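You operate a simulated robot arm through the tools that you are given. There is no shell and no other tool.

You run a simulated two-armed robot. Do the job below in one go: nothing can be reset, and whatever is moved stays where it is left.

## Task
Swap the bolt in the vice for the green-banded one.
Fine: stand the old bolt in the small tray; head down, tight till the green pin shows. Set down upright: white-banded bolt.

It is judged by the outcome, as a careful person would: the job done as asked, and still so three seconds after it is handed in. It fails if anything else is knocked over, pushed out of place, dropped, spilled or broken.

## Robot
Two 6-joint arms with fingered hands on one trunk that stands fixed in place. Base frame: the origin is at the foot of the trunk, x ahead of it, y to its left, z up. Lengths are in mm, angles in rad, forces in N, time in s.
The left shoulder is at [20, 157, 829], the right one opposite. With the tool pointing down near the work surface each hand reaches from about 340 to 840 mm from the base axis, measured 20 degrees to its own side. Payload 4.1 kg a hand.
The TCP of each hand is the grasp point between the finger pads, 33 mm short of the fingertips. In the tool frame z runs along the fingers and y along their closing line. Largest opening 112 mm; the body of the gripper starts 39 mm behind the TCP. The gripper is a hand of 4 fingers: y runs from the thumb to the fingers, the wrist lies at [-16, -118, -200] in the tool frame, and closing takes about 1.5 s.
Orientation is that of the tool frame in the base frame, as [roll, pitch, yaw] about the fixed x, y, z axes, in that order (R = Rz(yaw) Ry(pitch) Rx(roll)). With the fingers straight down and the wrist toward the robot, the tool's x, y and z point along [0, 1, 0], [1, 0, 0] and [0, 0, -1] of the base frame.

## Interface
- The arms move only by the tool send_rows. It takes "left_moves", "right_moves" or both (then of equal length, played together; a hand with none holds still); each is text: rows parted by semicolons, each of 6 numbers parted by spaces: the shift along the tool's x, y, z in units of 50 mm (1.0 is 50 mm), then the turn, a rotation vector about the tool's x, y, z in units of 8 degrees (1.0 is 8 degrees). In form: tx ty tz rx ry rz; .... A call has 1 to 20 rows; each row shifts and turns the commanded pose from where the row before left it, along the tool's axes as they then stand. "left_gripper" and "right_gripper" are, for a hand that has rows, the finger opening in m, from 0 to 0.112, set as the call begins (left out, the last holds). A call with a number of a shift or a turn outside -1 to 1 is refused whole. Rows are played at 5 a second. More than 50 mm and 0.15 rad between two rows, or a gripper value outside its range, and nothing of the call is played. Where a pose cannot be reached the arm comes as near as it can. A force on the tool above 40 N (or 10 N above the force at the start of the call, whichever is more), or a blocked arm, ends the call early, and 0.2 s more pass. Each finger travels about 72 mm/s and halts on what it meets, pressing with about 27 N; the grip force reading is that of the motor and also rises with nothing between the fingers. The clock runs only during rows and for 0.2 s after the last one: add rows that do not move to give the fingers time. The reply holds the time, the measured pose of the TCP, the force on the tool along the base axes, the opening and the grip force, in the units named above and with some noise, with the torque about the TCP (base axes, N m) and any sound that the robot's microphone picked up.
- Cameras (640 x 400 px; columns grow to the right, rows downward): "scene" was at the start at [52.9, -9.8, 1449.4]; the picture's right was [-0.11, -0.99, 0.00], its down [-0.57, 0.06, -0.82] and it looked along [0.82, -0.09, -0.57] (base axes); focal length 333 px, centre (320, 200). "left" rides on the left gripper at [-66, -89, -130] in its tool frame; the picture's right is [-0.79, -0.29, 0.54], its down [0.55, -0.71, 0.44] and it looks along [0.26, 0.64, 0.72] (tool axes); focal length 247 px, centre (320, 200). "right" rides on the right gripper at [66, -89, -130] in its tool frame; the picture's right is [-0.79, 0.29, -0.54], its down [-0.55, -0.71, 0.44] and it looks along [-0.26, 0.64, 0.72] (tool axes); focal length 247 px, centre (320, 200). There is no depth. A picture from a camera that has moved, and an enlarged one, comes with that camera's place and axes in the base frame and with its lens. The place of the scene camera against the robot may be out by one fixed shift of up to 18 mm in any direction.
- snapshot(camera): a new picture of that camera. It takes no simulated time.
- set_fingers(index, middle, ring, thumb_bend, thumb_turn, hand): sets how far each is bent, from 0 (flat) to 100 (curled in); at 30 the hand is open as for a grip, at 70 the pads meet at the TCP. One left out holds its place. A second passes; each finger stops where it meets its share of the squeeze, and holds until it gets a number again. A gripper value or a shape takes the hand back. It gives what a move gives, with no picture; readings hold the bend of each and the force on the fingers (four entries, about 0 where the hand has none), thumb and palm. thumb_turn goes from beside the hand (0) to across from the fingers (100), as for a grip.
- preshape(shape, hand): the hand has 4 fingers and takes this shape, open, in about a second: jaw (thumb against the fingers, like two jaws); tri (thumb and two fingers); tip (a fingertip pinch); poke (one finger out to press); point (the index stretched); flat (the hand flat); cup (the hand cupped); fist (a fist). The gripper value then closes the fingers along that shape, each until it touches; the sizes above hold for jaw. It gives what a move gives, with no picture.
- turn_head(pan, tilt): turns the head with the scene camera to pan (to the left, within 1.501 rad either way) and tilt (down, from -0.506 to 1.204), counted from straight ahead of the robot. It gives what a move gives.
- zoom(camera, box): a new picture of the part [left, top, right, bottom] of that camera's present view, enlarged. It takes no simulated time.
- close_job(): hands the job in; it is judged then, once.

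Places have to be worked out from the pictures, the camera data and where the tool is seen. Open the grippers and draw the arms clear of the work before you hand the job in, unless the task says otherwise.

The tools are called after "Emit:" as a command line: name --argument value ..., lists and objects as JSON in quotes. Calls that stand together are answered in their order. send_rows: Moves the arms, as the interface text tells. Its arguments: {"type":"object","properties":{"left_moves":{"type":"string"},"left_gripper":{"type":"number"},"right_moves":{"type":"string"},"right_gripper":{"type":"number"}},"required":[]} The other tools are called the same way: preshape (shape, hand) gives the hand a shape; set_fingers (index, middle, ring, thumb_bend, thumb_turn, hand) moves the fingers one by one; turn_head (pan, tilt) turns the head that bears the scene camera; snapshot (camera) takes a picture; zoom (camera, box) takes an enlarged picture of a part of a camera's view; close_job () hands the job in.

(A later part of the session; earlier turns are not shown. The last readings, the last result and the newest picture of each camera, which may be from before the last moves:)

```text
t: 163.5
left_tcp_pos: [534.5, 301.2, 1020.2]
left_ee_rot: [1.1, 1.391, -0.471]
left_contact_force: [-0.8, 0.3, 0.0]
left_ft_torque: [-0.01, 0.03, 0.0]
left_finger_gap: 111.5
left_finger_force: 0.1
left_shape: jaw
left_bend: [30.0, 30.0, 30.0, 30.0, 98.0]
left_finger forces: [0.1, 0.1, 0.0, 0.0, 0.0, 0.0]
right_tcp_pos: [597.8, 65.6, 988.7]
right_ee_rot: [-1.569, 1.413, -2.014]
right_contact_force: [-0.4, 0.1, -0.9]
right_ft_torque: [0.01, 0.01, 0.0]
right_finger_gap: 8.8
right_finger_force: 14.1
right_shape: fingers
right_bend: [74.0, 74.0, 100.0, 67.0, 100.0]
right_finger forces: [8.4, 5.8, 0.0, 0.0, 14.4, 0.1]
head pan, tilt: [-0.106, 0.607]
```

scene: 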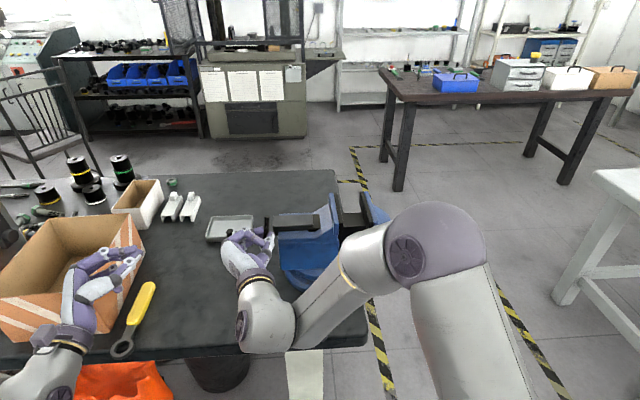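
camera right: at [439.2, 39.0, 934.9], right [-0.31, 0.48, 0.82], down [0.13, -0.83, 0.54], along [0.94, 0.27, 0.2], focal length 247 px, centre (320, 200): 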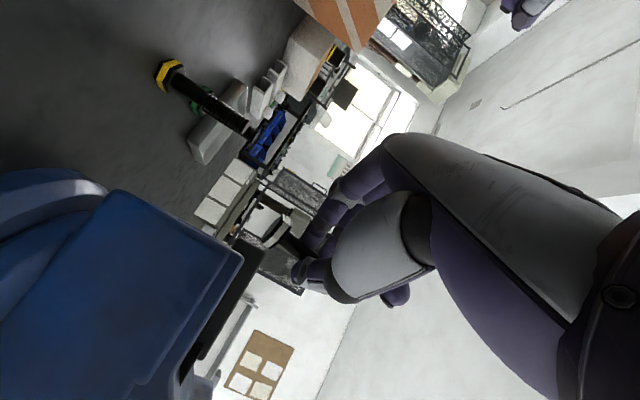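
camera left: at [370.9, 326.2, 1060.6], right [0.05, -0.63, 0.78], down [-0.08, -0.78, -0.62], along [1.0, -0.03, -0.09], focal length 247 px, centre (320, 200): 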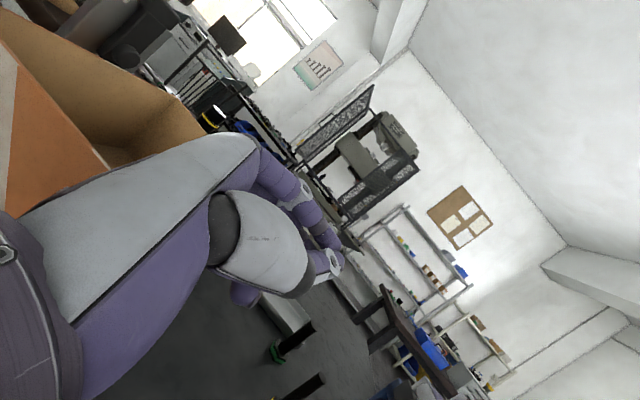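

Left hand points −y again. I move it to (600, 180, 1130) and rotate it to straight down.

Emit:
send_rows --left_moves "-0.44 0.405 0.64 0 0 0; -0.44 0.405 0.64 0 0 0; -0.44 0.405 0.64 0 0 0; -0.44 0.405 0.64 0 0 0; 0 0 0 0.07 0.908 -0.0702; 0 0 0 0.07 0.908 -0.0702; 0 0 0 0.07 0.908 -0.0702; 0 0 0 0.07 0.908 -0.0702; 0 0 0 0.07 0.908 -0.0702; 0 0 0 0.07 0.908 -0.0702; 0 0 0 0.07 0.908 -0.0702; 0 0 0 0.07 0.908 -0.0702; 0 0 0 0.07 0.908 -0.0702; 0 0 0 0.07 0.908 -0.0702; 0 0 0 0.07 0.908 -0.0702; 0 0 0 0.07 0.908 -0.0702; 0 0 0 0.07 0.908 -0.0702; 0 0 0 0 0 0"

Emit:
snapshot --camera "scene"

Emit:
snapshot --camera "left"

```text
t: 167.3
left_tcp_pos: [598.8, 183.5, 1129.6]
left_ee_rot: [3.141, -0.001, 1.571]
left_contact_force: [0.1, 0.0, 0.0]
left_ft_torque: [-0.02, 0.01, -0.01]
left_finger_gap: 111.8
left_finger_force: 0.0
left_shape: jaw
left_bend: [30.0, 30.0, 30.0, 30.0, 98.0]
left_finger forces: [0.0, 0.0, 0.0, 0.0, 0.1, 0.0]
right_tcp_pos: [598.0, 63.2, 989.3]
right_ee_rot: [-1.551, 1.411, -1.993]
right_contact_force: [-0.2, 0.5, -0.4]
right_ft_torque: [-0.01, 0.03, 0.01]
right_finger_gap: 9.0
right_finger_force: 14.4
right_shape: fingers
right_bend: [74.0, 74.0, 100.0, 67.0, 100.0]
right_finger forces: [8.2, 5.7, 0.0, 0.1, 14.3, 0.0]
head pan, tilt: [-0.106, 0.607]
```

```text
taken
```

scene: 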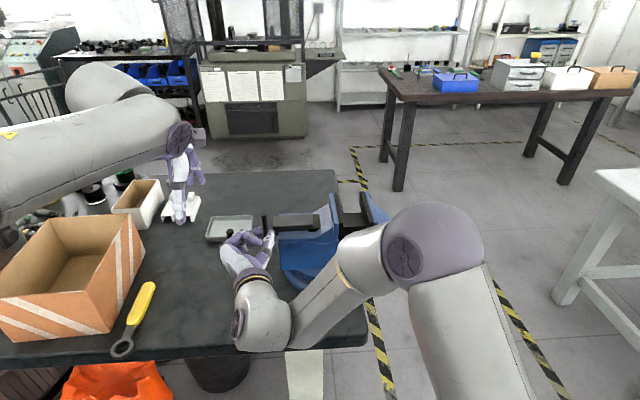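

```text
taken
camera left: at [510.2, 115.7, 1259.3], right [-0.29, -0.79, -0.54], down [-0.71, 0.55, -0.44], along [0.64, 0.26, -0.72], focal length 247 px, centre (320, 200)
```

left: 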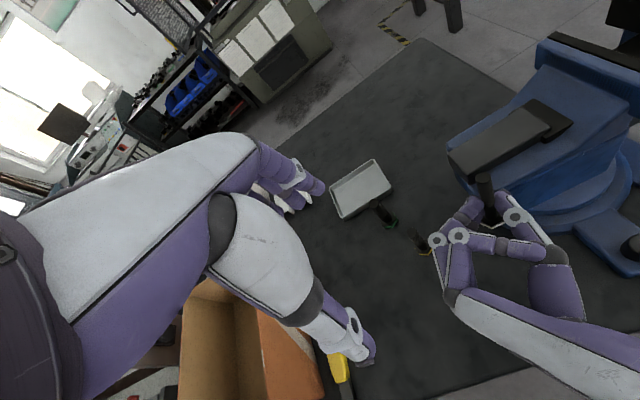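

Left hand is vertical and its camera sees the right hand with the bolt. I zoom for exact bolt position.

Emit:
zoom --camera "left" --box '[420, 140, 580, 300]'

Emit:
zoom --camera "scene" --box '[200, 190, 300, 270]'

```text
2.50 times, centred on (500, 220) of left
camera zoom: at [510.2, 115.7, 1259.3], right [-0.29, -0.79, -0.54], down [-0.71, 0.55, -0.44], along [0.64, 0.26, -0.72], focal length 617 px, centre (-130, 150)
```

zoom: 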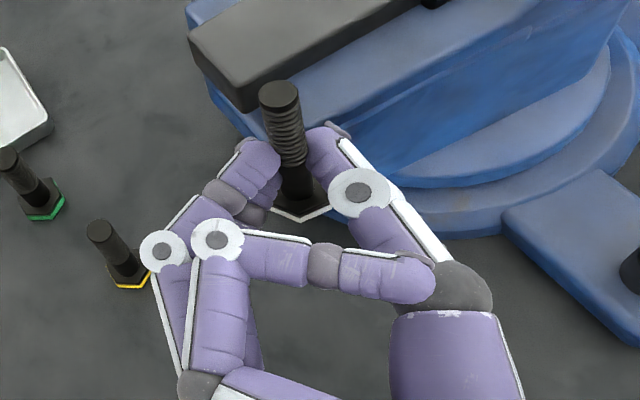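

```text
5.00 times, centred on (250, 230) of scene
camera zoom: at [52.9, -9.7, 1449.4], right [-0.11, -0.99, 0.0], down [-0.57, 0.06, -0.82], along [0.82, -0.09, -0.57], focal length 1664 px, centre (670, 50)
```

zoom: 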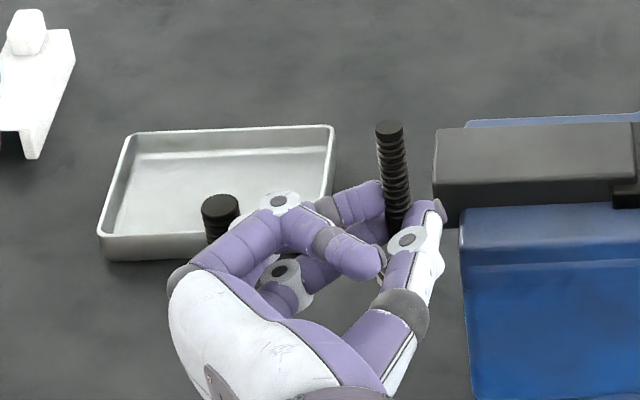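

Bolt top is at (621, 48, 1033) with ~24 mm of thread free above the right fingers. I set the left fingers to a small opening and bring the hand above it.

Emit:
set_fingers --hand "left" --index 50 --middle 50 --ring 50 --thumb_bend 52 --thumb_turn 100

Emit:
send_rows --left_moves "-0.943 0.147 0.13 0 0 0; -0.943 0.147 0.13 0 0 0; -0.943 0.147 0.13 0 0 0; 0 0 0 0 0 0"

Emit:
zoom --camera "left" --box '[220, 180, 400, 360]'

Emit:
zoom --camera "scene" --box '[180, 150, 300, 270]'

```text
t: 168.3
left_tcp_pos: [599.1, 182.8, 1128.7]
left_ee_rot: [3.141, -0.001, 1.569]
left_contact_force: [0.0, -0.3, -0.1]
left_ft_torque: [-0.03, 0.0, -0.02]
left_finger_gap: 55.5
left_finger_force: 0.0
left_shape: fingers
left_bend: [50.0, 50.0, 50.0, 52.0, 100.0]
left_finger forces: [0.0, 0.0, 0.0, 0.1, 0.1, 0.1]
right_tcp_pos: [598.8, 64.1, 989.7]
right_ee_rot: [-1.556, 1.412, -1.999]
right_contact_force: [-1.3, 0.1, -1.2]
right_ft_torque: [0.03, 0.02, -0.02]
right_finger_gap: 9.0
right_finger_force: 14.2
right_shape: fingers
right_bend: [74.0, 74.0, 100.0, 67.0, 100.0]
right_finger forces: [8.2, 5.8, 0.0, 0.0, 14.2, 0.0]
head pan, tilt: [-0.106, 0.607]
```

```text
t: 169.3
left_tcp_pos: [620.8, 41.7, 1109.4]
left_ee_rot: [3.14, 0.0, 1.572]
left_contact_force: [-0.2, 0.6, 0.2]
left_ft_torque: [0.0, 0.0, 0.01]
left_finger_gap: 54.9
left_finger_force: 0.0
left_shape: fingers
left_bend: [50.0, 50.0, 50.0, 52.0, 100.0]
left_finger forces: [0.1, 0.0, 0.0, 0.0, 0.0, 0.0]
right_tcp_pos: [598.1, 63.3, 989.3]
right_ee_rot: [-1.562, 1.411, -2.007]
right_contact_force: [0.2, -0.3, -2.0]
right_ft_torque: [0.03, 0.02, -0.02]
right_finger_gap: 9.1
right_finger_force: 14.9
right_shape: fingers
right_bend: [74.0, 74.0, 100.0, 67.0, 100.0]
right_finger forces: [8.2, 5.8, 0.0, 0.1, 14.4, 0.1]
head pan, tilt: [-0.106, 0.607]
```

```text
2.22 times, centred on (310, 270) of left
camera zoom: at [532.4, -25.1, 1240.3], right [-0.28, -0.79, -0.54], down [-0.71, 0.55, -0.44], along [0.64, 0.26, -0.72], focal length 549 px, centre (342, 44)
```

zoom: 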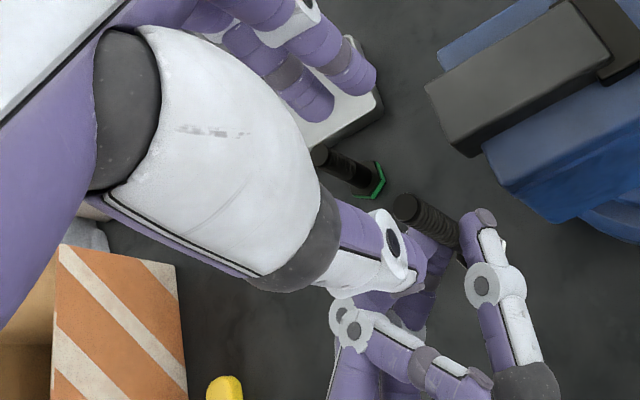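

```text
3.33 times, centred on (240, 210) of scene
camera zoom: at [52.8, -9.7, 1449.4], right [-0.11, -0.99, 0.0], down [-0.57, 0.06, -0.82], along [0.82, -0.09, -0.57], focal length 1109 px, centre (587, 167)
```

zoom: 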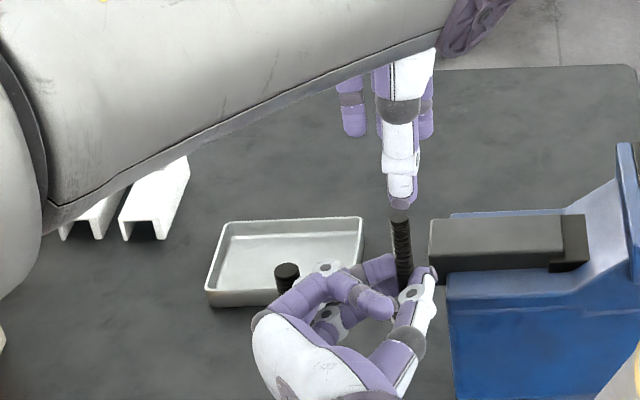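

Bolt top confirmed at (621, 49). I shift 5 mm in +y and descend 40 mm, then check.

Emit:
send_rows --left_moves "0.11 0 0 0 0 0; 0 0 0.4 0 0 0; 0 0 0.4 0 0 0; 0 0 0 0 0 0"

Emit:
zoom --camera "left" --box '[220, 180, 400, 360]'

Emit:
zoom --camera "scene" --box '[200, 170, 300, 260]'

Emit:
snapshot --camera "right"

```text
t: 170.3
left_tcp_pos: [621.9, 48.8, 1069.1]
left_ee_rot: [3.14, 0.0, 1.571]
left_contact_force: [-0.5, -0.3, 0.2]
left_ft_torque: [-0.01, 0.03, -0.01]
left_finger_gap: 55.3
left_finger_force: 0.0
left_shape: fingers
left_bend: [50.0, 50.0, 50.0, 52.0, 100.0]
left_finger forces: [0.0, 0.1, 0.0, 0.1, 0.0, 0.0]
right_tcp_pos: [599.5, 63.6, 989.4]
right_ee_rot: [-1.561, 1.412, -2.004]
right_contact_force: [-0.3, 0.0, -1.2]
right_ft_torque: [-0.01, 0.03, 0.0]
right_finger_gap: 9.0
right_finger_force: 14.3
right_shape: fingers
right_bend: [74.0, 74.0, 100.0, 67.0, 100.0]
right_finger forces: [8.2, 5.8, 0.1, 0.1, 14.4, 0.0]
head pan, tilt: [-0.106, 0.607]
```

```text
2.22 times, centred on (310, 270) of left
camera zoom: at [533.2, -17.5, 1199.6], right [-0.29, -0.79, -0.54], down [-0.71, 0.55, -0.44], along [0.64, 0.26, -0.72], focal length 549 px, centre (342, 44)
```

zoom: 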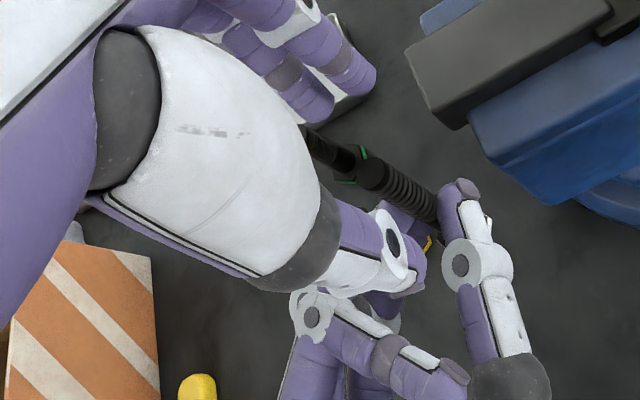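

```text
4.44 times, centred on (250, 215) of scene
camera zoom: at [52.9, -9.8, 1449.4], right [-0.11, -0.99, 0.0], down [-0.57, 0.06, -0.82], along [0.82, -0.09, -0.57], focal length 1479 px, centre (631, 133)
```

zoom: 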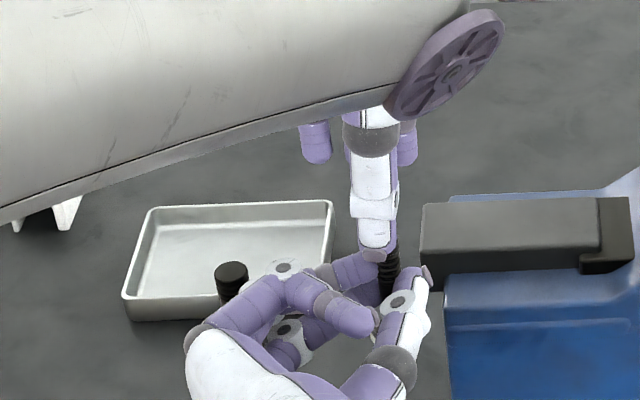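

```text
taken
camera right: at [439.8, 30.5, 939.5], right [-0.31, 0.6, 0.74], down [0.13, -0.74, 0.66], along [0.94, 0.3, 0.15], focal length 247 px, centre (320, 200)
```

right: 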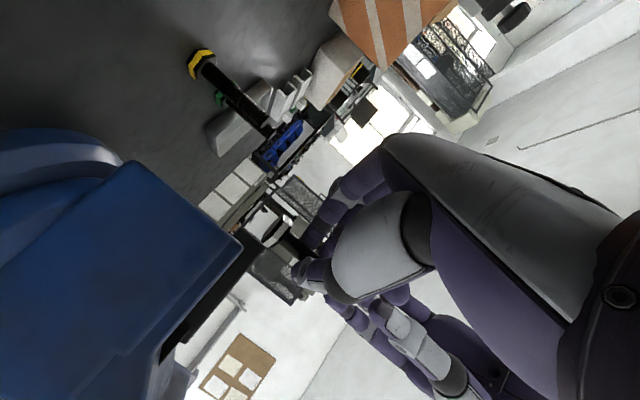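

Aligned within ~2 mm. I descend another 18 mm.

Emit:
send_rows --left_moves "-0.02 0 0.18 0 0 0; 0 0 0.18 0 0 0; 0 0 0 0 0 0"

Emit:
zoom --camera "left" --box '[220, 180, 400, 360]'

Emit:
zoom --camera "scene" --box '[200, 170, 300, 260]'

```text
t: 171.1
left_tcp_pos: [623.7, 46.8, 1051.4]
left_ee_rot: [3.14, 0.001, 1.571]
left_contact_force: [-0.4, 0.0, -0.9]
left_ft_torque: [0.0, 0.0, -0.02]
left_finger_gap: 54.9
left_finger_force: 0.0
left_shape: fingers
left_bend: [50.0, 50.0, 50.0, 52.0, 100.0]
left_finger forces: [0.0, 0.0, 0.0, 0.0, 0.0, 0.0]
right_tcp_pos: [598.6, 64.3, 989.2]
right_ee_rot: [-1.553, 1.413, -1.996]
right_contact_force: [0.8, -1.0, -1.2]
right_ft_torque: [0.0, 0.01, -0.01]
right_finger_gap: 8.8
right_finger_force: 14.2
right_shape: fingers
right_bend: [74.0, 74.0, 100.0, 67.0, 100.0]
right_finger forces: [8.3, 5.8, 0.1, 0.0, 14.5, 0.1]
head pan, tilt: [-0.106, 0.607]
```

```text
2.22 times, centred on (310, 270) of left
camera zoom: at [533.2, -19.5, 1180.7], right [-0.29, -0.79, -0.54], down [-0.71, 0.55, -0.44], along [0.64, 0.26, -0.72], focal length 549 px, centre (342, 44)
```

zoom: 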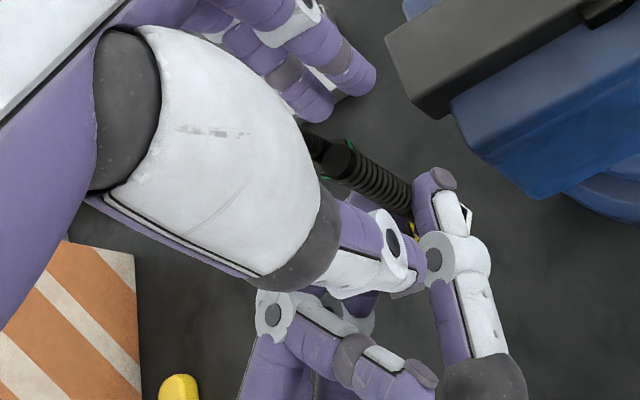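

```text
4.44 times, centred on (250, 215) of scene
camera zoom: at [52.9, -9.8, 1449.4], right [-0.11, -0.99, 0.0], down [-0.57, 0.06, -0.82], along [0.82, -0.09, -0.57], focal length 1479 px, centre (631, 133)
```

zoom: 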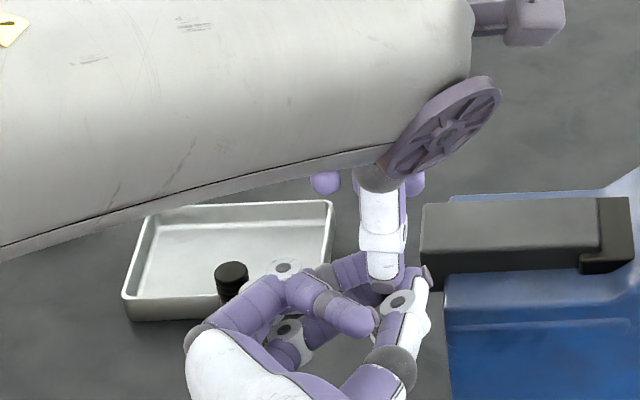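

Clear. I lower 4 mm more and close the left hand with full jaw force.

Emit:
send_rows --left_moves "0 -0.02 0.09 0 0 0; 0 0 0 0 0 0"

Emit:
send_rows --left_moves "0 0 0 0 0 0; 0 0 0 0 0 0; 0 0 0 0 0 0; 0 0 0 0 0 0; 0 0 0 0 0 0; 0 0 0 0 0 0" --left_gripper 0.0

Emit:
zoom --camera "left" --box '[220, 180, 400, 360]'

Emit:
zoom --camera "scene" --box '[200, 170, 300, 260]'

Emit:
zoom --camera "right" --box '[220, 180, 400, 330]'

```text
t: 171.7
left_tcp_pos: [620.5, 46.6, 1045.2]
left_ee_rot: [3.141, -0.001, 1.571]
left_contact_force: [0.1, -0.3, 0.0]
left_ft_torque: [-0.01, 0.02, 0.01]
left_finger_gap: 55.0
left_finger_force: 0.0
left_shape: fingers
left_bend: [50.0, 50.0, 50.0, 52.0, 100.0]
left_finger forces: [0.0, 0.0, 0.0, 0.0, 0.0, 0.0]
right_tcp_pos: [598.8, 64.4, 990.8]
right_ee_rot: [-1.548, 1.411, -1.991]
right_contact_force: [0.6, 0.1, -0.6]
right_ft_torque: [-0.01, 0.02, 0.02]
right_finger_gap: 8.9
right_finger_force: 14.1
right_shape: fingers
right_bend: [74.0, 74.0, 100.0, 67.0, 100.0]
right_finger forces: [8.3, 5.9, 0.1, 0.0, 14.4, 0.0]
head pan, tilt: [-0.106, 0.607]
```

```text
t: 173.1
left_tcp_pos: [618.5, 47.8, 1046.1]
left_ee_rot: [-3.141, -0.001, 1.57]
left_contact_force: [-4.3, -0.4, 0.1]
left_ft_torque: [0.01, 0.2, -0.01]
left_finger_gap: 0.1
left_finger_force: 26.6
left_shape: jaw
left_bend: [72.0, 66.0, 70.0, 65.0, 100.0]
left_finger forces: [11.4, 9.3, 0.0, 0.0, 23.9, 0.0]
right_tcp_pos: [597.3, 64.2, 989.9]
right_ee_rot: [-1.568, 1.412, -2.011]
right_contact_force: [4.0, 0.3, 0.5]
right_ft_torque: [-0.01, 0.06, 0.04]
right_finger_gap: 8.7
right_finger_force: 13.6
right_shape: fingers
right_bend: [75.0, 74.0, 100.0, 67.0, 100.0]
right_finger forces: [8.5, 5.5, 0.1, 0.0, 13.2, 0.0]
head pan, tilt: [-0.106, 0.607]
```

```text
2.22 times, centred on (310, 270) of left
camera zoom: at [531.5, -19.7, 1175.8], right [-0.29, -0.79, -0.54], down [-0.71, 0.55, -0.44], along [0.64, 0.26, -0.72], focal length 549 px, centre (342, 44)
```

zoom: 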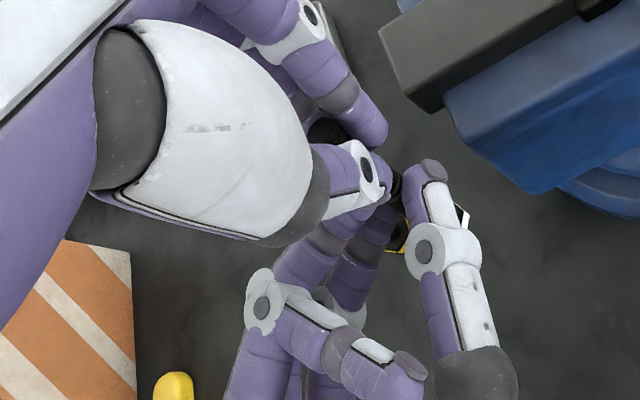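

```text
4.44 times, centred on (250, 215) of scene
camera zoom: at [52.9, -9.8, 1449.4], right [-0.11, -0.99, 0.0], down [-0.57, 0.06, -0.82], along [0.82, -0.09, -0.57], focal length 1479 px, centre (631, 133)
```

zoom: 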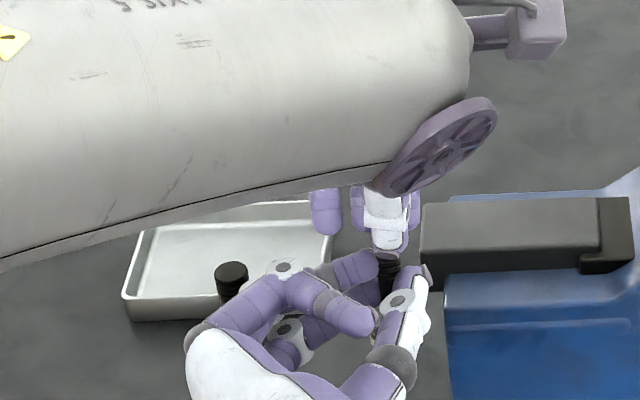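

```text
2.67 times, centred on (310, 255) of right
camera zoom: at [440.0, 30.5, 939.6], right [-0.31, 0.6, 0.74], down [0.13, -0.74, 0.66], along [0.94, 0.3, 0.15], focal length 659 px, centre (347, 53)
```

zoom: 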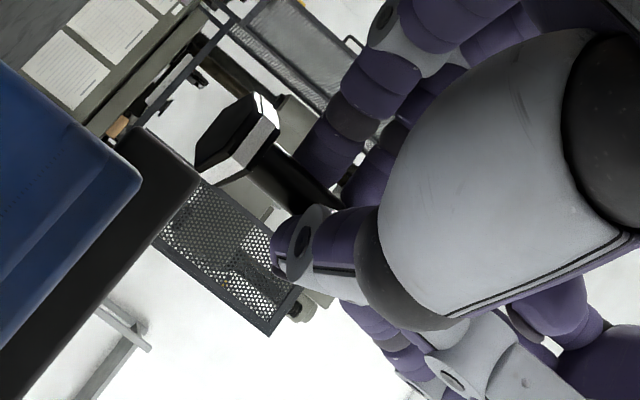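

Left now holds the bolt's top with index, middle and thumb (11, 9, 24 N). I open the right hand.

Emit:
set_fingers --hand "right" --index 42 --middle 42 --thumb_bend 42

Emit:
zoom --camera "scene" --box '[200, 170, 300, 260]'

Emit:
zoom --camera "right" --box '[220, 180, 400, 330]'

```text
t: 174.1
left_tcp_pos: [620.3, 46.2, 1045.8]
left_ee_rot: [3.141, -0.001, 1.572]
left_contact_force: [-0.3, -0.4, 0.4]
left_ft_torque: [0.0, 0.0, -0.02]
left_finger_gap: 0.0
left_finger_force: 27.3
left_shape: jaw
left_bend: [72.0, 65.0, 70.0, 65.0, 100.0]
left_finger forces: [12.6, 11.1, 0.0, 0.0, 22.6, 0.0]
right_tcp_pos: [598.7, 64.4, 989.5]
right_ee_rot: [-1.569, 1.412, -2.012]
right_contact_force: [0.7, 0.8, 0.7]
right_ft_torque: [0.0, 0.0, 0.0]
right_finger_gap: 79.5
right_finger_force: 0.0
right_shape: fingers
right_bend: [42.0, 42.0, 100.0, 42.0, 99.0]
right_finger forces: [0.1, 0.1, 0.0, 0.0, 0.1, 0.0]
head pan, tilt: [-0.106, 0.607]
```

```text
4.44 times, centred on (250, 215) of scene
camera zoom: at [52.9, -9.8, 1449.4], right [-0.11, -0.99, 0.0], down [-0.57, 0.06, -0.82], along [0.82, -0.09, -0.57], focal length 1479 px, centre (631, 133)
```

zoom: 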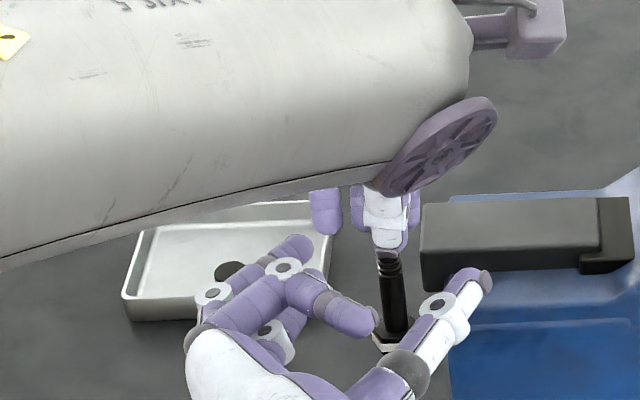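

```text
2.67 times, centred on (310, 255) of right
camera zoom: at [439.9, 30.5, 939.5], right [-0.31, 0.6, 0.74], down [0.13, -0.74, 0.66], along [0.94, 0.3, 0.15], focal length 659 px, centre (347, 53)
```

zoom: 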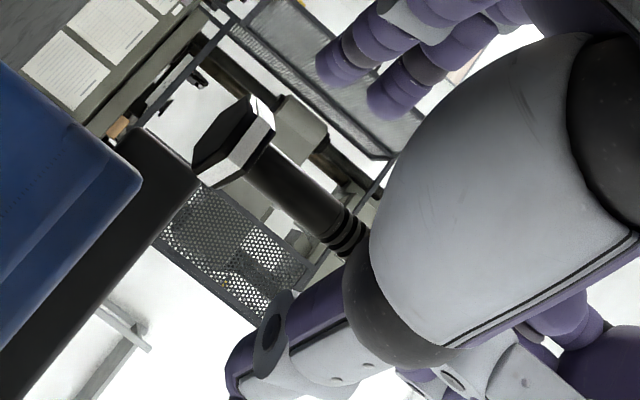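

Handover worked: the left hand holds the bolt hanging vertically. I withdraw the right hand backwards and then to its own side.

Emit:
send_rows --right_moves "0 0 -0.6 0 0 0; 0 0 -0.9 0 0 0; 0 0 -0.5 0 0 0; 0.123 -0.765 0.367 0 0 0; 0.123 -0.765 0.367 0 0 0; 0.123 -0.765 0.367 0 0 0; 0.123 -0.765 0.367 0 0 0; 0.123 -0.765 0.367 0 0 0; 0.123 -0.765 0.367 0 0 0; 0.123 -0.765 0.367 0 0 0; 0 0 0 0 0 0"

Emit:
snapshot --camera "scene"

Emit:
snapshot --camera "left"

Emit:
snapshot --camera "right"

```text
t: 176.5
left_tcp_pos: [620.3, 47.7, 1044.9]
left_ee_rot: [3.14, 0.001, 1.572]
left_contact_force: [0.5, 0.1, -0.5]
left_ft_torque: [0.0, 0.0, 0.01]
left_finger_gap: 0.0
left_finger_force: 26.5
left_shape: jaw
left_bend: [72.0, 65.0, 70.0, 65.0, 100.0]
left_finger forces: [12.7, 11.2, 0.1, 0.1, 22.6, 0.1]
right_tcp_pos: [488.1, -56.5, 1045.1]
right_ee_rot: [-1.587, 1.405, -2.047]
right_contact_force: [0.4, 0.2, -0.1]
right_ft_torque: [0.0, -0.01, 0.02]
right_finger_gap: 79.3
right_finger_force: 0.2
right_shape: fingers
right_bend: [42.0, 42.0, 100.0, 42.0, 99.0]
right_finger forces: [0.0, 0.0, 0.0, 0.0, 0.0, 0.0]
right hand out of reach, approached as far as the arm can: row 6, 7, 8, 9, 10
head pan, tilt: [-0.106, 0.607]
```

```text
taken
```

scene: 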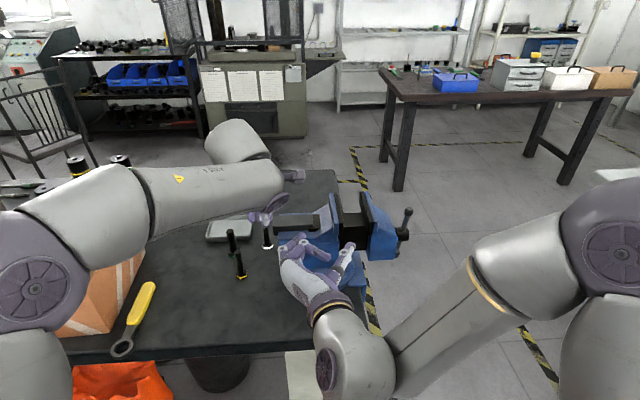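

```text
taken
camera left: at [531.5, -19.6, 1176.0], right [-0.29, -0.79, -0.54], down [-0.71, 0.55, -0.44], along [0.64, 0.26, -0.72], focal length 247 px, centre (320, 200)
```

left: 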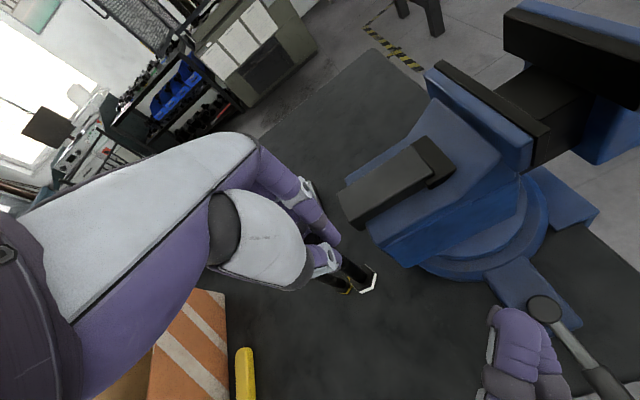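

```text
taken
camera right: at [328.8, -87.0, 995.1], right [-0.3, 0.61, 0.74], down [0.12, -0.74, 0.66], along [0.95, 0.28, 0.15], focal length 247 px, centre (320, 200)
```

right: 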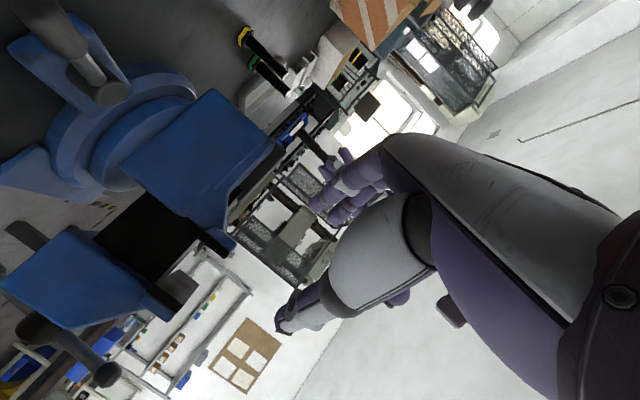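

The left hand holds it firmly. I check the bolt's lean, planning to stand it on the table (robust grip), and regrip it deeper for better reach to the tray.

Emit:
zoom --camera "scene" --box '[220, 190, 320, 270]'

Emit:
zoom --camera "left" --box '[280, 200, 420, 320]'

```text
5.00 times, centred on (270, 230) of scene
camera zoom: at [52.9, -9.7, 1449.4], right [-0.11, -0.99, 0.0], down [-0.57, 0.06, -0.82], along [0.82, -0.09, -0.57], focal length 1664 px, centre (570, 50)
```

zoom: 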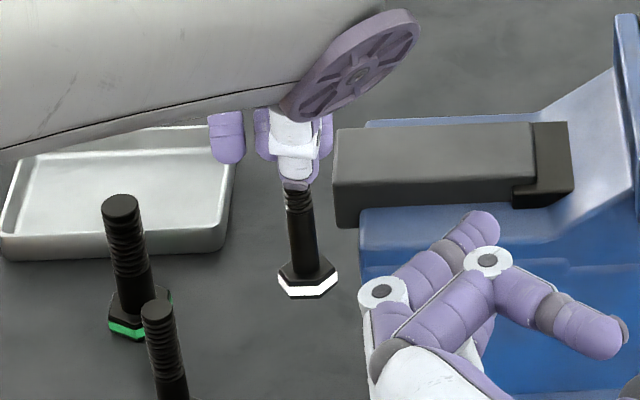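

```text
3.33 times, centred on (350, 260) of left
camera zoom: at [531.5, -19.6, 1176.0], right [-0.29, -0.79, -0.54], down [-0.71, 0.55, -0.44], along [0.64, 0.26, -0.72], focal length 823 px, centre (220, 0)
```

zoom: 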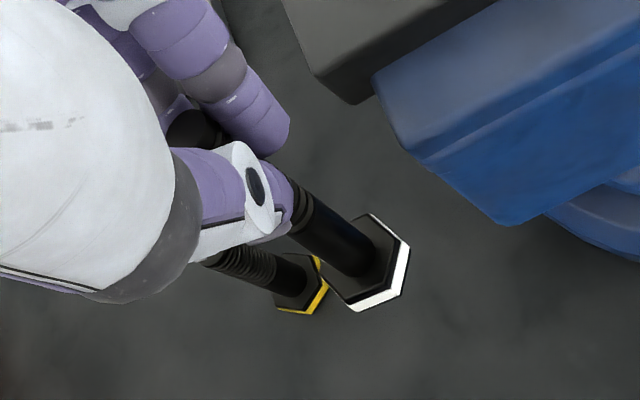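

The bolt hangs vertical directly under the TCP. I carry it to (590, 80) and lower it towards the table.

Emit:
send_rows --left_moves "0.66 -0.6 0 0 0 0; 0 0 0.9 0 0 0; 0 0 0.9 0 0 0; 0 0 0.8 0 0 0; 0 0 0 0 0 0"

Emit:
send_rows --left_moves "0 0 0.1 0 0 0; 0 0 0.08 0 0 0; 0 0 0 0 0 0"

Emit:
zoom --camera "scene" --box '[200, 210, 300, 310]'

Emit:
snapshot --camera "left"

```text
t: 177.7
left_tcp_pos: [589.6, 78.3, 918.4]
left_ee_rot: [3.137, 0.006, 1.573]
left_contact_force: [-4.9, 2.3, 29.7]
left_ft_torque: [-2.4, 2.41, -0.56]
left_finger_gap: 0.0
left_finger_force: 27.2
left_shape: jaw
left_bend: [72.0, 65.0, 70.0, 65.0, 100.0]
left_finger forces: [13.1, 12.0, 0.0, 0.1, 22.1, 0.0]
right_tcp_pos: [486.7, -56.4, 1039.8]
right_ee_rot: [-1.636, 1.396, -2.095]
right_contact_force: [4.2, -2.8, -30.3]
right_ft_torque: [-2.0, 0.16, -0.32]
right_finger_gap: 79.5
right_finger_force: 0.2
right_shape: fingers
right_bend: [42.0, 42.0, 100.0, 42.0, 99.0]
right_finger forces: [0.1, 0.1, 0.1, 0.0, 0.0, 0.0]
head pan, tilt: [-0.106, 0.607]
```

```text
t: 178.1
left_tcp_pos: [590.3, 76.8, 917.0]
left_ee_rot: [3.133, 0.008, 1.572]
left_contact_force: [-0.3, 0.1, 5.4]
left_ft_torque: [-0.4, 0.34, -0.1]
left_finger_gap: 0.0
left_finger_force: 26.9
left_shape: jaw
left_bend: [72.0, 65.0, 70.0, 65.0, 100.0]
left_finger forces: [13.1, 12.1, 0.1, 0.0, 22.2, 0.0]
right_tcp_pos: [487.3, -55.8, 1036.9]
right_ee_rot: [-1.668, 1.388, -2.125]
right_contact_force: [0.8, -0.3, -4.2]
right_ft_torque: [-0.35, 0.04, -0.09]
right_finger_gap: 79.5
right_finger_force: 0.1
right_shape: fingers
right_bend: [42.0, 42.0, 100.0, 42.0, 99.0]
right_finger forces: [0.0, 0.0, 0.1, 0.0, 0.0, 0.0]
head pan, tilt: [-0.106, 0.607]
stopped in row 1 (left hand): the force on the tool passed its limit at 43 N (the readings are from after the stop); the commanded pose is now the measured one
```

```text
4.00 times, centred on (250, 260) of scene
camera zoom: at [52.9, -9.7, 1449.4], right [-0.11, -0.99, 0.0], down [-0.57, 0.06, -0.82], along [0.82, -0.09, -0.57], focal length 1331 px, centre (600, -40)
```

zoom: 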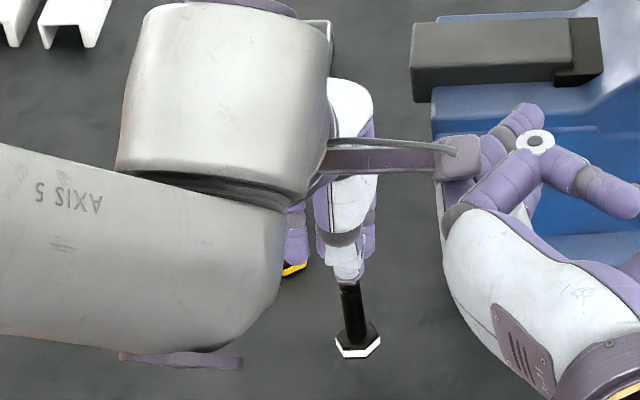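

```text
taken
camera left: at [500.2, 11.3, 1047.9], right [-0.28, -0.8, -0.54], down [-0.71, 0.55, -0.45], along [0.65, 0.25, -0.72], focal length 247 px, centre (320, 200)
```

left: 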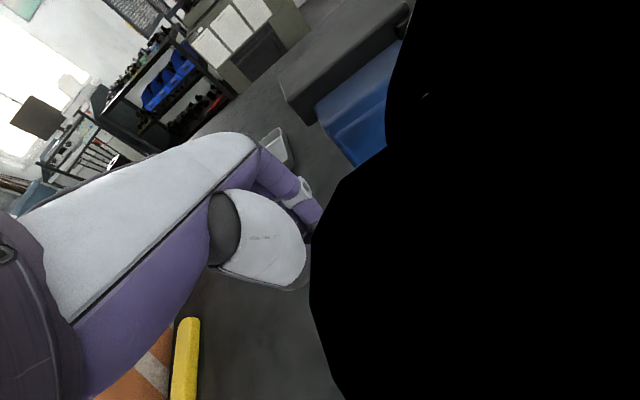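

The left hand's camera mount is pressing on the right hand. I lift the left a little, then move the right hand away.

Emit:
send_rows --left_moves "0 0 -0.3 0 0 0; 0 0 -0.3 0 0 0; 0 0 -0.4 0 0 0; 0 0 0 0 0 0"

Emit:
snapshot --camera "scene"

```text
t: 179.1
left_tcp_pos: [589.6, 76.6, 966.6]
left_ee_rot: [3.134, 0.004, 1.575]
left_contact_force: [-0.3, 1.1, 0.4]
left_ft_torque: [0.01, 0.01, 0.0]
left_finger_gap: 0.0
left_finger_force: 26.4
left_shape: jaw
left_bend: [72.0, 65.0, 70.0, 65.0, 100.0]
left_finger forces: [13.1, 12.5, 0.0, 0.0, 22.0, 0.0]
right_tcp_pos: [487.7, -57.3, 1038.4]
right_ee_rot: [-1.665, 1.393, -2.126]
right_contact_force: [0.9, 0.3, 0.2]
right_ft_torque: [0.0, 0.02, 0.02]
right_finger_gap: 79.6
right_finger_force: 0.1
right_shape: fingers
right_bend: [42.0, 42.0, 100.0, 42.0, 99.0]
right_finger forces: [0.0, 0.0, 0.0, 0.0, 0.1, 0.1]
head pan, tilt: [-0.106, 0.607]
```

```text
taken
```

scene: 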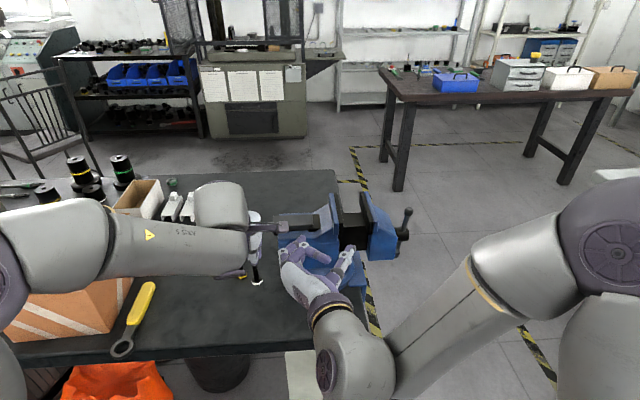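

Freed without harm. I turn the right hand back to vertical and send it to its side.

Emit:
send_rows --right_moves "0 0 0 0 0.95 0; 0 0 0 0 0.95 0; 0 0 0 0 0.95 0; 0 0 0 0 0.95 0; 0 0 0 0 0.95 0; 0 0 0 0 0.95 0; 0 0 0 0 0.95 0; 0 0 0 0 0.95 0; 0 0 0 0 0.95 0; 0 0 0 0 0.95 0; 0 0 0 0 0.5 0; 0 0 0 0 0 0"

Emit:
snapshot --camera "scene"

```text
t: 181.7
left_tcp_pos: [589.6, 77.9, 967.6]
left_ee_rot: [3.132, 0.005, 1.57]
left_contact_force: [-0.3, 0.1, 0.3]
left_ft_torque: [0.01, 0.0, -0.01]
left_finger_gap: 0.1
left_finger_force: 26.7
left_shape: jaw
left_bend: [72.0, 65.0, 70.0, 65.0, 100.0]
left_finger forces: [13.1, 12.5, 0.0, 0.0, 22.0, 0.0]
right_tcp_pos: [487.2, -56.6, 1039.4]
right_ee_rot: [-2.963, 0.155, 2.713]
right_contact_force: [0.1, -0.1, -0.4]
right_ft_torque: [-0.01, 0.02, 0.01]
right_finger_gap: 79.7
right_finger_force: 0.1
right_shape: fingers
right_bend: [42.0, 42.0, 100.0, 42.0, 99.0]
right_finger forces: [0.0, 0.0, 0.0, 0.1, 0.0, 0.0]
head pan, tilt: [-0.106, 0.607]
```

```text
taken
```

scene: 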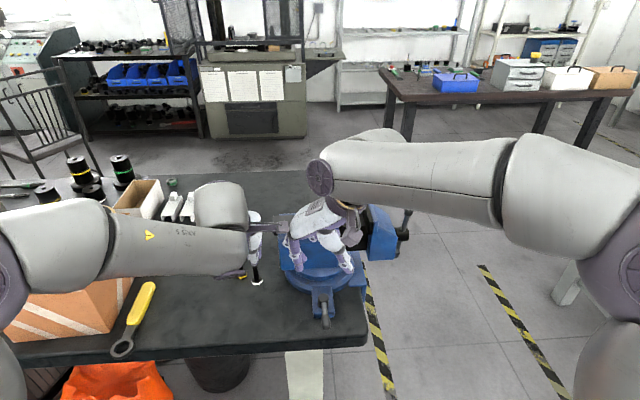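

I rotate the right hand to its standard downward orientation and move it 200 mm to the right.

Emit:
send_rows --right_moves "0 0 0 -0.0558 0.19 0.8936; 0 0 0 -0.0558 0.19 0.8936; 0 0 0 -0.0558 0.19 0.8936; 0 0 0 -0.0558 0.19 0.8936; 0 0 0 -0.0558 0.19 0.8936; 0 0 0 -0.0558 0.19 0.8936; 0 0 0 -0.0558 0.19 0.8936; 0 0 0 -0.0558 0.19 0.8936; 0 0 0 -0.0558 0.19 0.8936; -0.9 0 0 0 0 0; -0.9 0 0 0 0 0; -0.9 0 0 0 0 0; -0.9 0 0 0 0 0; 0 0 0 0 0 0"

Emit:
zoom --camera "scene" --box '[200, 210, 300, 310]'

Emit:
snapshot --camera "left"

Emit:
snapshot --camera "right"

```text
t: 184.7
left_tcp_pos: [589.6, 77.3, 968.8]
left_ee_rot: [3.132, 0.005, 1.571]
left_contact_force: [1.0, -0.1, 0.7]
left_ft_torque: [-0.05, 0.02, 0.0]
left_finger_gap: 0.1
left_finger_force: 26.9
left_shape: jaw
left_bend: [72.0, 65.0, 70.0, 65.0, 100.0]
left_finger forces: [13.3, 12.7, 0.0, 0.1, 22.0, 0.0]
right_tcp_pos: [488.4, -235.4, 1038.1]
right_ee_rot: [3.141, 0.003, 1.569]
right_contact_force: [-0.4, 0.8, -0.1]
right_ft_torque: [0.03, 0.0, -0.02]
right_finger_gap: 80.0
right_finger_force: 0.1
right_shape: fingers
right_bend: [42.0, 42.0, 100.0, 42.0, 99.0]
right_finger forces: [0.0, 0.0, 0.0, 0.0, 0.0, 0.0]
head pan, tilt: [-0.106, 0.607]
```

```text
4.00 times, centred on (250, 260) of scene
camera zoom: at [52.9, -9.7, 1449.4], right [-0.11, -0.99, 0.0], down [-0.57, 0.06, -0.82], along [0.82, -0.09, -0.57], focal length 1331 px, centre (600, -40)
```

zoom: 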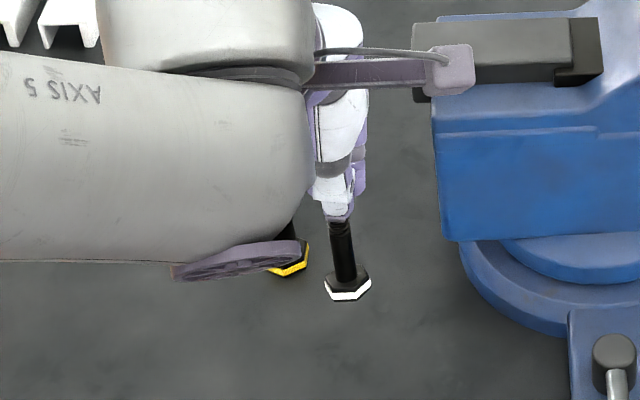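

```text
taken
camera left: at [499.8, 11.7, 1097.9], right [-0.28, -0.8, -0.54], down [-0.71, 0.55, -0.44], along [0.65, 0.25, -0.72], focal length 247 px, centre (320, 200)
```

left: 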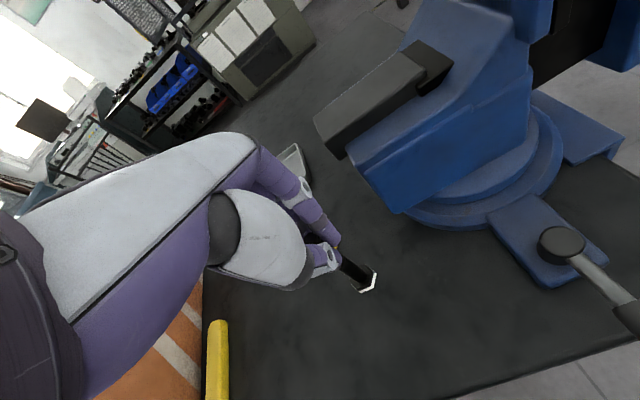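

```text
taken
camera right: at [400.0, -170.4, 1169.0], right [0.28, -0.79, 0.54], down [-0.71, -0.55, -0.44], along [0.64, -0.26, -0.72], focal length 247 px, centre (320, 200)
```

right: 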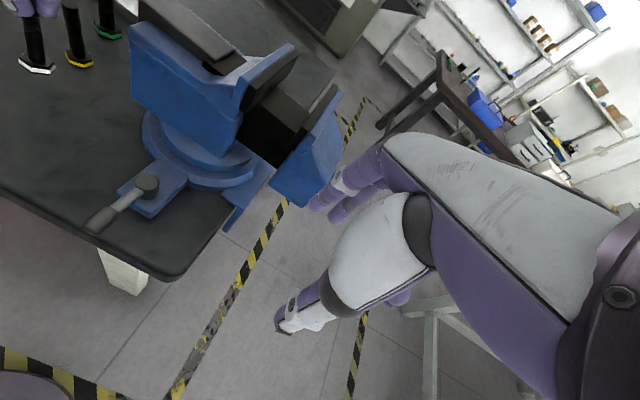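

Now I test how far the left arm reaches towards the tray with the hand vertical: up, sideways past the standing bolts, then forward.

Emit:
send_rows --left_moves "0 0 -0.65 0 0 0; 0.93 0 0 0 0 0; 0.93 0 0 0 0 0; 0.93 0 0 0 0 0; 0 0.8 0 0 0 0; 0 0.8 0 0 0 0; 0 0.8 0 0 0 0; 0 0.8 0 0 0 0; 0 0.8 0 0 0 0; 0 0 0 0 0 0"

Emit:
snapshot --camera "scene"

Emit:
snapshot --camera "left"

```text
t: 186.9
left_tcp_pos: [767.6, 215.1, 993.6]
left_ee_rot: [3.137, 0.005, 1.571]
left_contact_force: [-0.7, 0.3, 0.4]
left_ft_torque: [-0.02, -0.01, 0.0]
left_finger_gap: 0.1
left_finger_force: 27.0
left_shape: jaw
left_bend: [72.0, 65.0, 70.0, 66.0, 100.0]
left_finger forces: [13.7, 14.8, 0.1, 0.1, 21.4, 0.0]
left hand out of reach, approached as far as the arm can: row 9
right_tcp_pos: [488.4, -237.4, 1037.2]
right_ee_rot: [3.141, 0.001, 1.57]
right_contact_force: [-0.2, -0.5, 0.5]
right_ft_torque: [0.03, 0.03, 0.0]
right_finger_gap: 79.8
right_finger_force: 0.0
right_shape: fingers
right_bend: [42.0, 42.0, 100.0, 42.0, 99.0]
right_finger forces: [0.1, 0.1, 0.0, 0.0, 0.0, 0.0]
head pan, tilt: [-0.106, 0.607]
```

```text
taken
```

scene: 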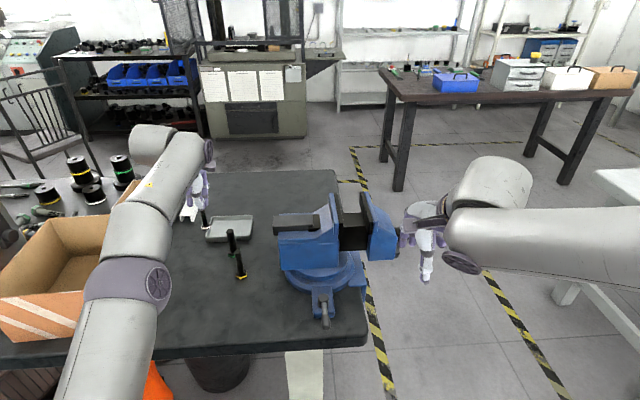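

```text
taken
camera left: at [677.8, 150.1, 1123.9], right [-0.28, -0.8, -0.54], down [-0.71, 0.55, -0.44], along [0.65, 0.25, -0.72], focal length 247 px, centre (320, 200)
```

left: 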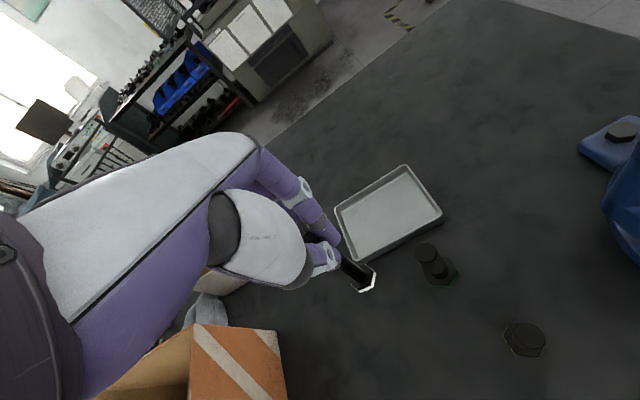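

Vertical reach ends at a wrist distance of ~729 mm; an 8° outward tilt will suffice to set the bolt at about (853, 195) in the tray. I tilt and move to just before the tray wall.

Emit:
send_rows --left_moves "0 0 0 -0.5 0 0; 0 0 0 -0.5 0 0; -0.2 0.43 0.349 0 0 0; -0.2 0.43 0.349 0 0 0; 0 0 0 0 0 0"

Emit:
zoom --camera "scene" --box '[160, 170, 280, 270]'

Emit:
snapshot --camera "left"

```text
t: 188.1
left_tcp_pos: [808.5, 192.5, 964.5]
left_ee_rot: [2.993, 0.006, 1.57]
left_contact_force: [-0.3, 0.1, -0.2]
left_ft_torque: [-0.01, 0.02, 0.0]
left_finger_gap: 0.0
left_finger_force: 27.3
left_shape: jaw
left_bend: [72.0, 65.0, 70.0, 66.0, 100.0]
left_finger forces: [13.5, 14.6, 0.1, 0.0, 21.3, 0.1]
left hand out of reach, approached as far as the arm can: row 4
right_tcp_pos: [487.7, -235.9, 1038.2]
right_ee_rot: [3.14, 0.001, 1.568]
right_contact_force: [1.3, 0.2, 1.1]
right_ft_torque: [-0.01, 0.01, 0.01]
right_finger_gap: 79.6
right_finger_force: 0.0
right_shape: fingers
right_bend: [42.0, 42.0, 100.0, 42.0, 99.0]
right_finger forces: [0.0, 0.0, 0.0, 0.0, 0.0, 0.0]
head pan, tilt: [-0.106, 0.607]
```

```text
4.00 times, centred on (220, 220) of scene
camera zoom: at [52.9, -9.7, 1449.4], right [-0.11, -0.99, 0.0], down [-0.57, 0.06, -0.82], along [0.82, -0.09, -0.57], focal length 1331 px, centre (720, 120)
```

zoom: 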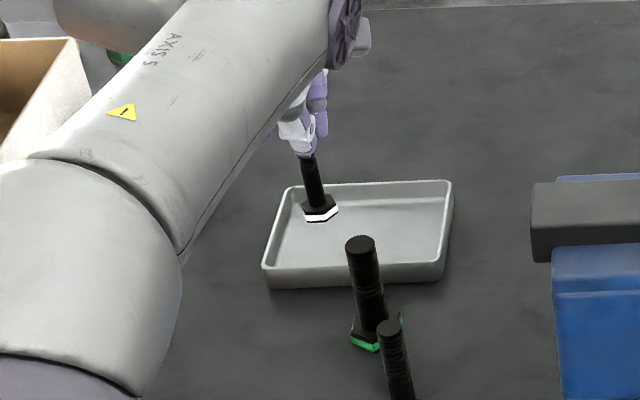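

```text
taken
camera left: at [701.0, 126.1, 1079.8], right [-0.2, -0.8, -0.57], down [-0.64, 0.55, -0.54], along [0.74, 0.25, -0.62], focal length 247 px, centre (320, 200)
```

left: 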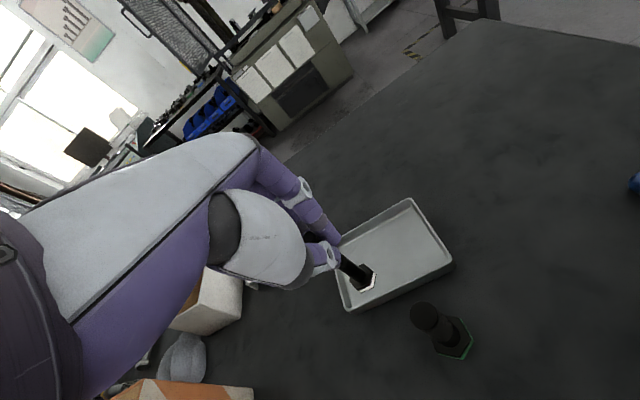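

I add 2° more tilt and follow the reach boundary down and forward over the tray wall.

Emit:
send_rows --left_moves "0 0 0 -0.25 0 0; 0.03 0.181 0.529 0 0 0; 0.02 0.203 0.543 0 0 0; 0 0 0 0 0 0"

Emit:
zoom --camera "scene" --box '[190, 190, 270, 250]'

Emit:
zoom --camera "left" --box '[280, 180, 480, 340]'

```text
t: 189.1
left_tcp_pos: [827.9, 192.7, 911.8]
left_ee_rot: [2.958, 0.006, 1.572]
left_contact_force: [-0.5, -0.2, 0.1]
left_ft_torque: [0.01, 0.01, 0.02]
left_finger_gap: 0.0
left_finger_force: 26.6
left_shape: jaw
left_bend: [72.0, 65.0, 70.0, 66.0, 100.0]
left_finger forces: [13.5, 14.7, 0.0, 0.0, 21.4, 0.1]
left hand out of reach, approached as far as the arm can: row 3
right_tcp_pos: [488.6, -236.1, 1037.5]
right_ee_rot: [3.141, 0.001, 1.569]
right_contact_force: [-0.2, 0.5, -0.1]
right_ft_torque: [-0.01, 0.0, 0.01]
right_finger_gap: 79.8
right_finger_force: 0.0
right_shape: fingers
right_bend: [42.0, 42.0, 100.0, 42.0, 99.0]
right_finger forces: [0.0, 0.1, 0.0, 0.0, 0.0, 0.1]
head pan, tilt: [-0.106, 0.607]
```

```text
6.67 times, centred on (230, 220) of scene
camera zoom: at [52.8, -9.7, 1449.4], right [-0.11, -0.99, 0.0], down [-0.57, 0.06, -0.82], along [0.82, -0.09, -0.57], focal length 2218 px, centre (920, 67)
```

zoom: 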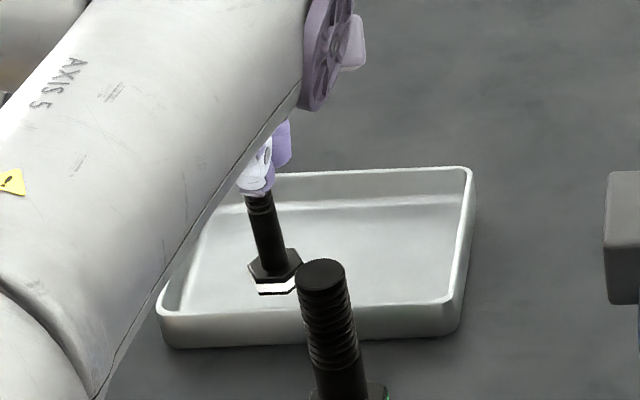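

```text
2.50 times, centred on (380, 260) of left
camera zoom: at [717.4, 127.0, 1024.5], right [-0.18, -0.8, -0.58], down [-0.62, 0.55, -0.56], along [0.76, 0.25, -0.59], focal length 617 px, centre (170, 50)
```

zoom: 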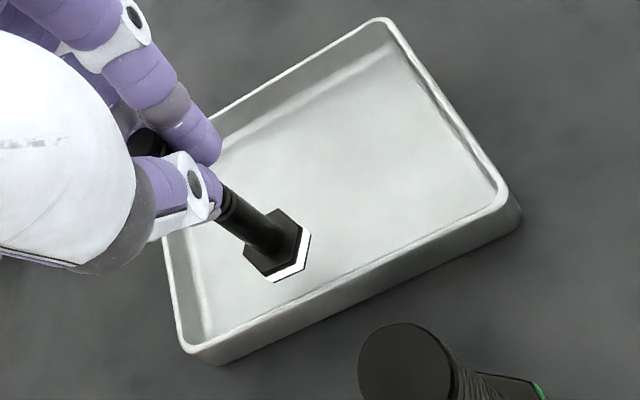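

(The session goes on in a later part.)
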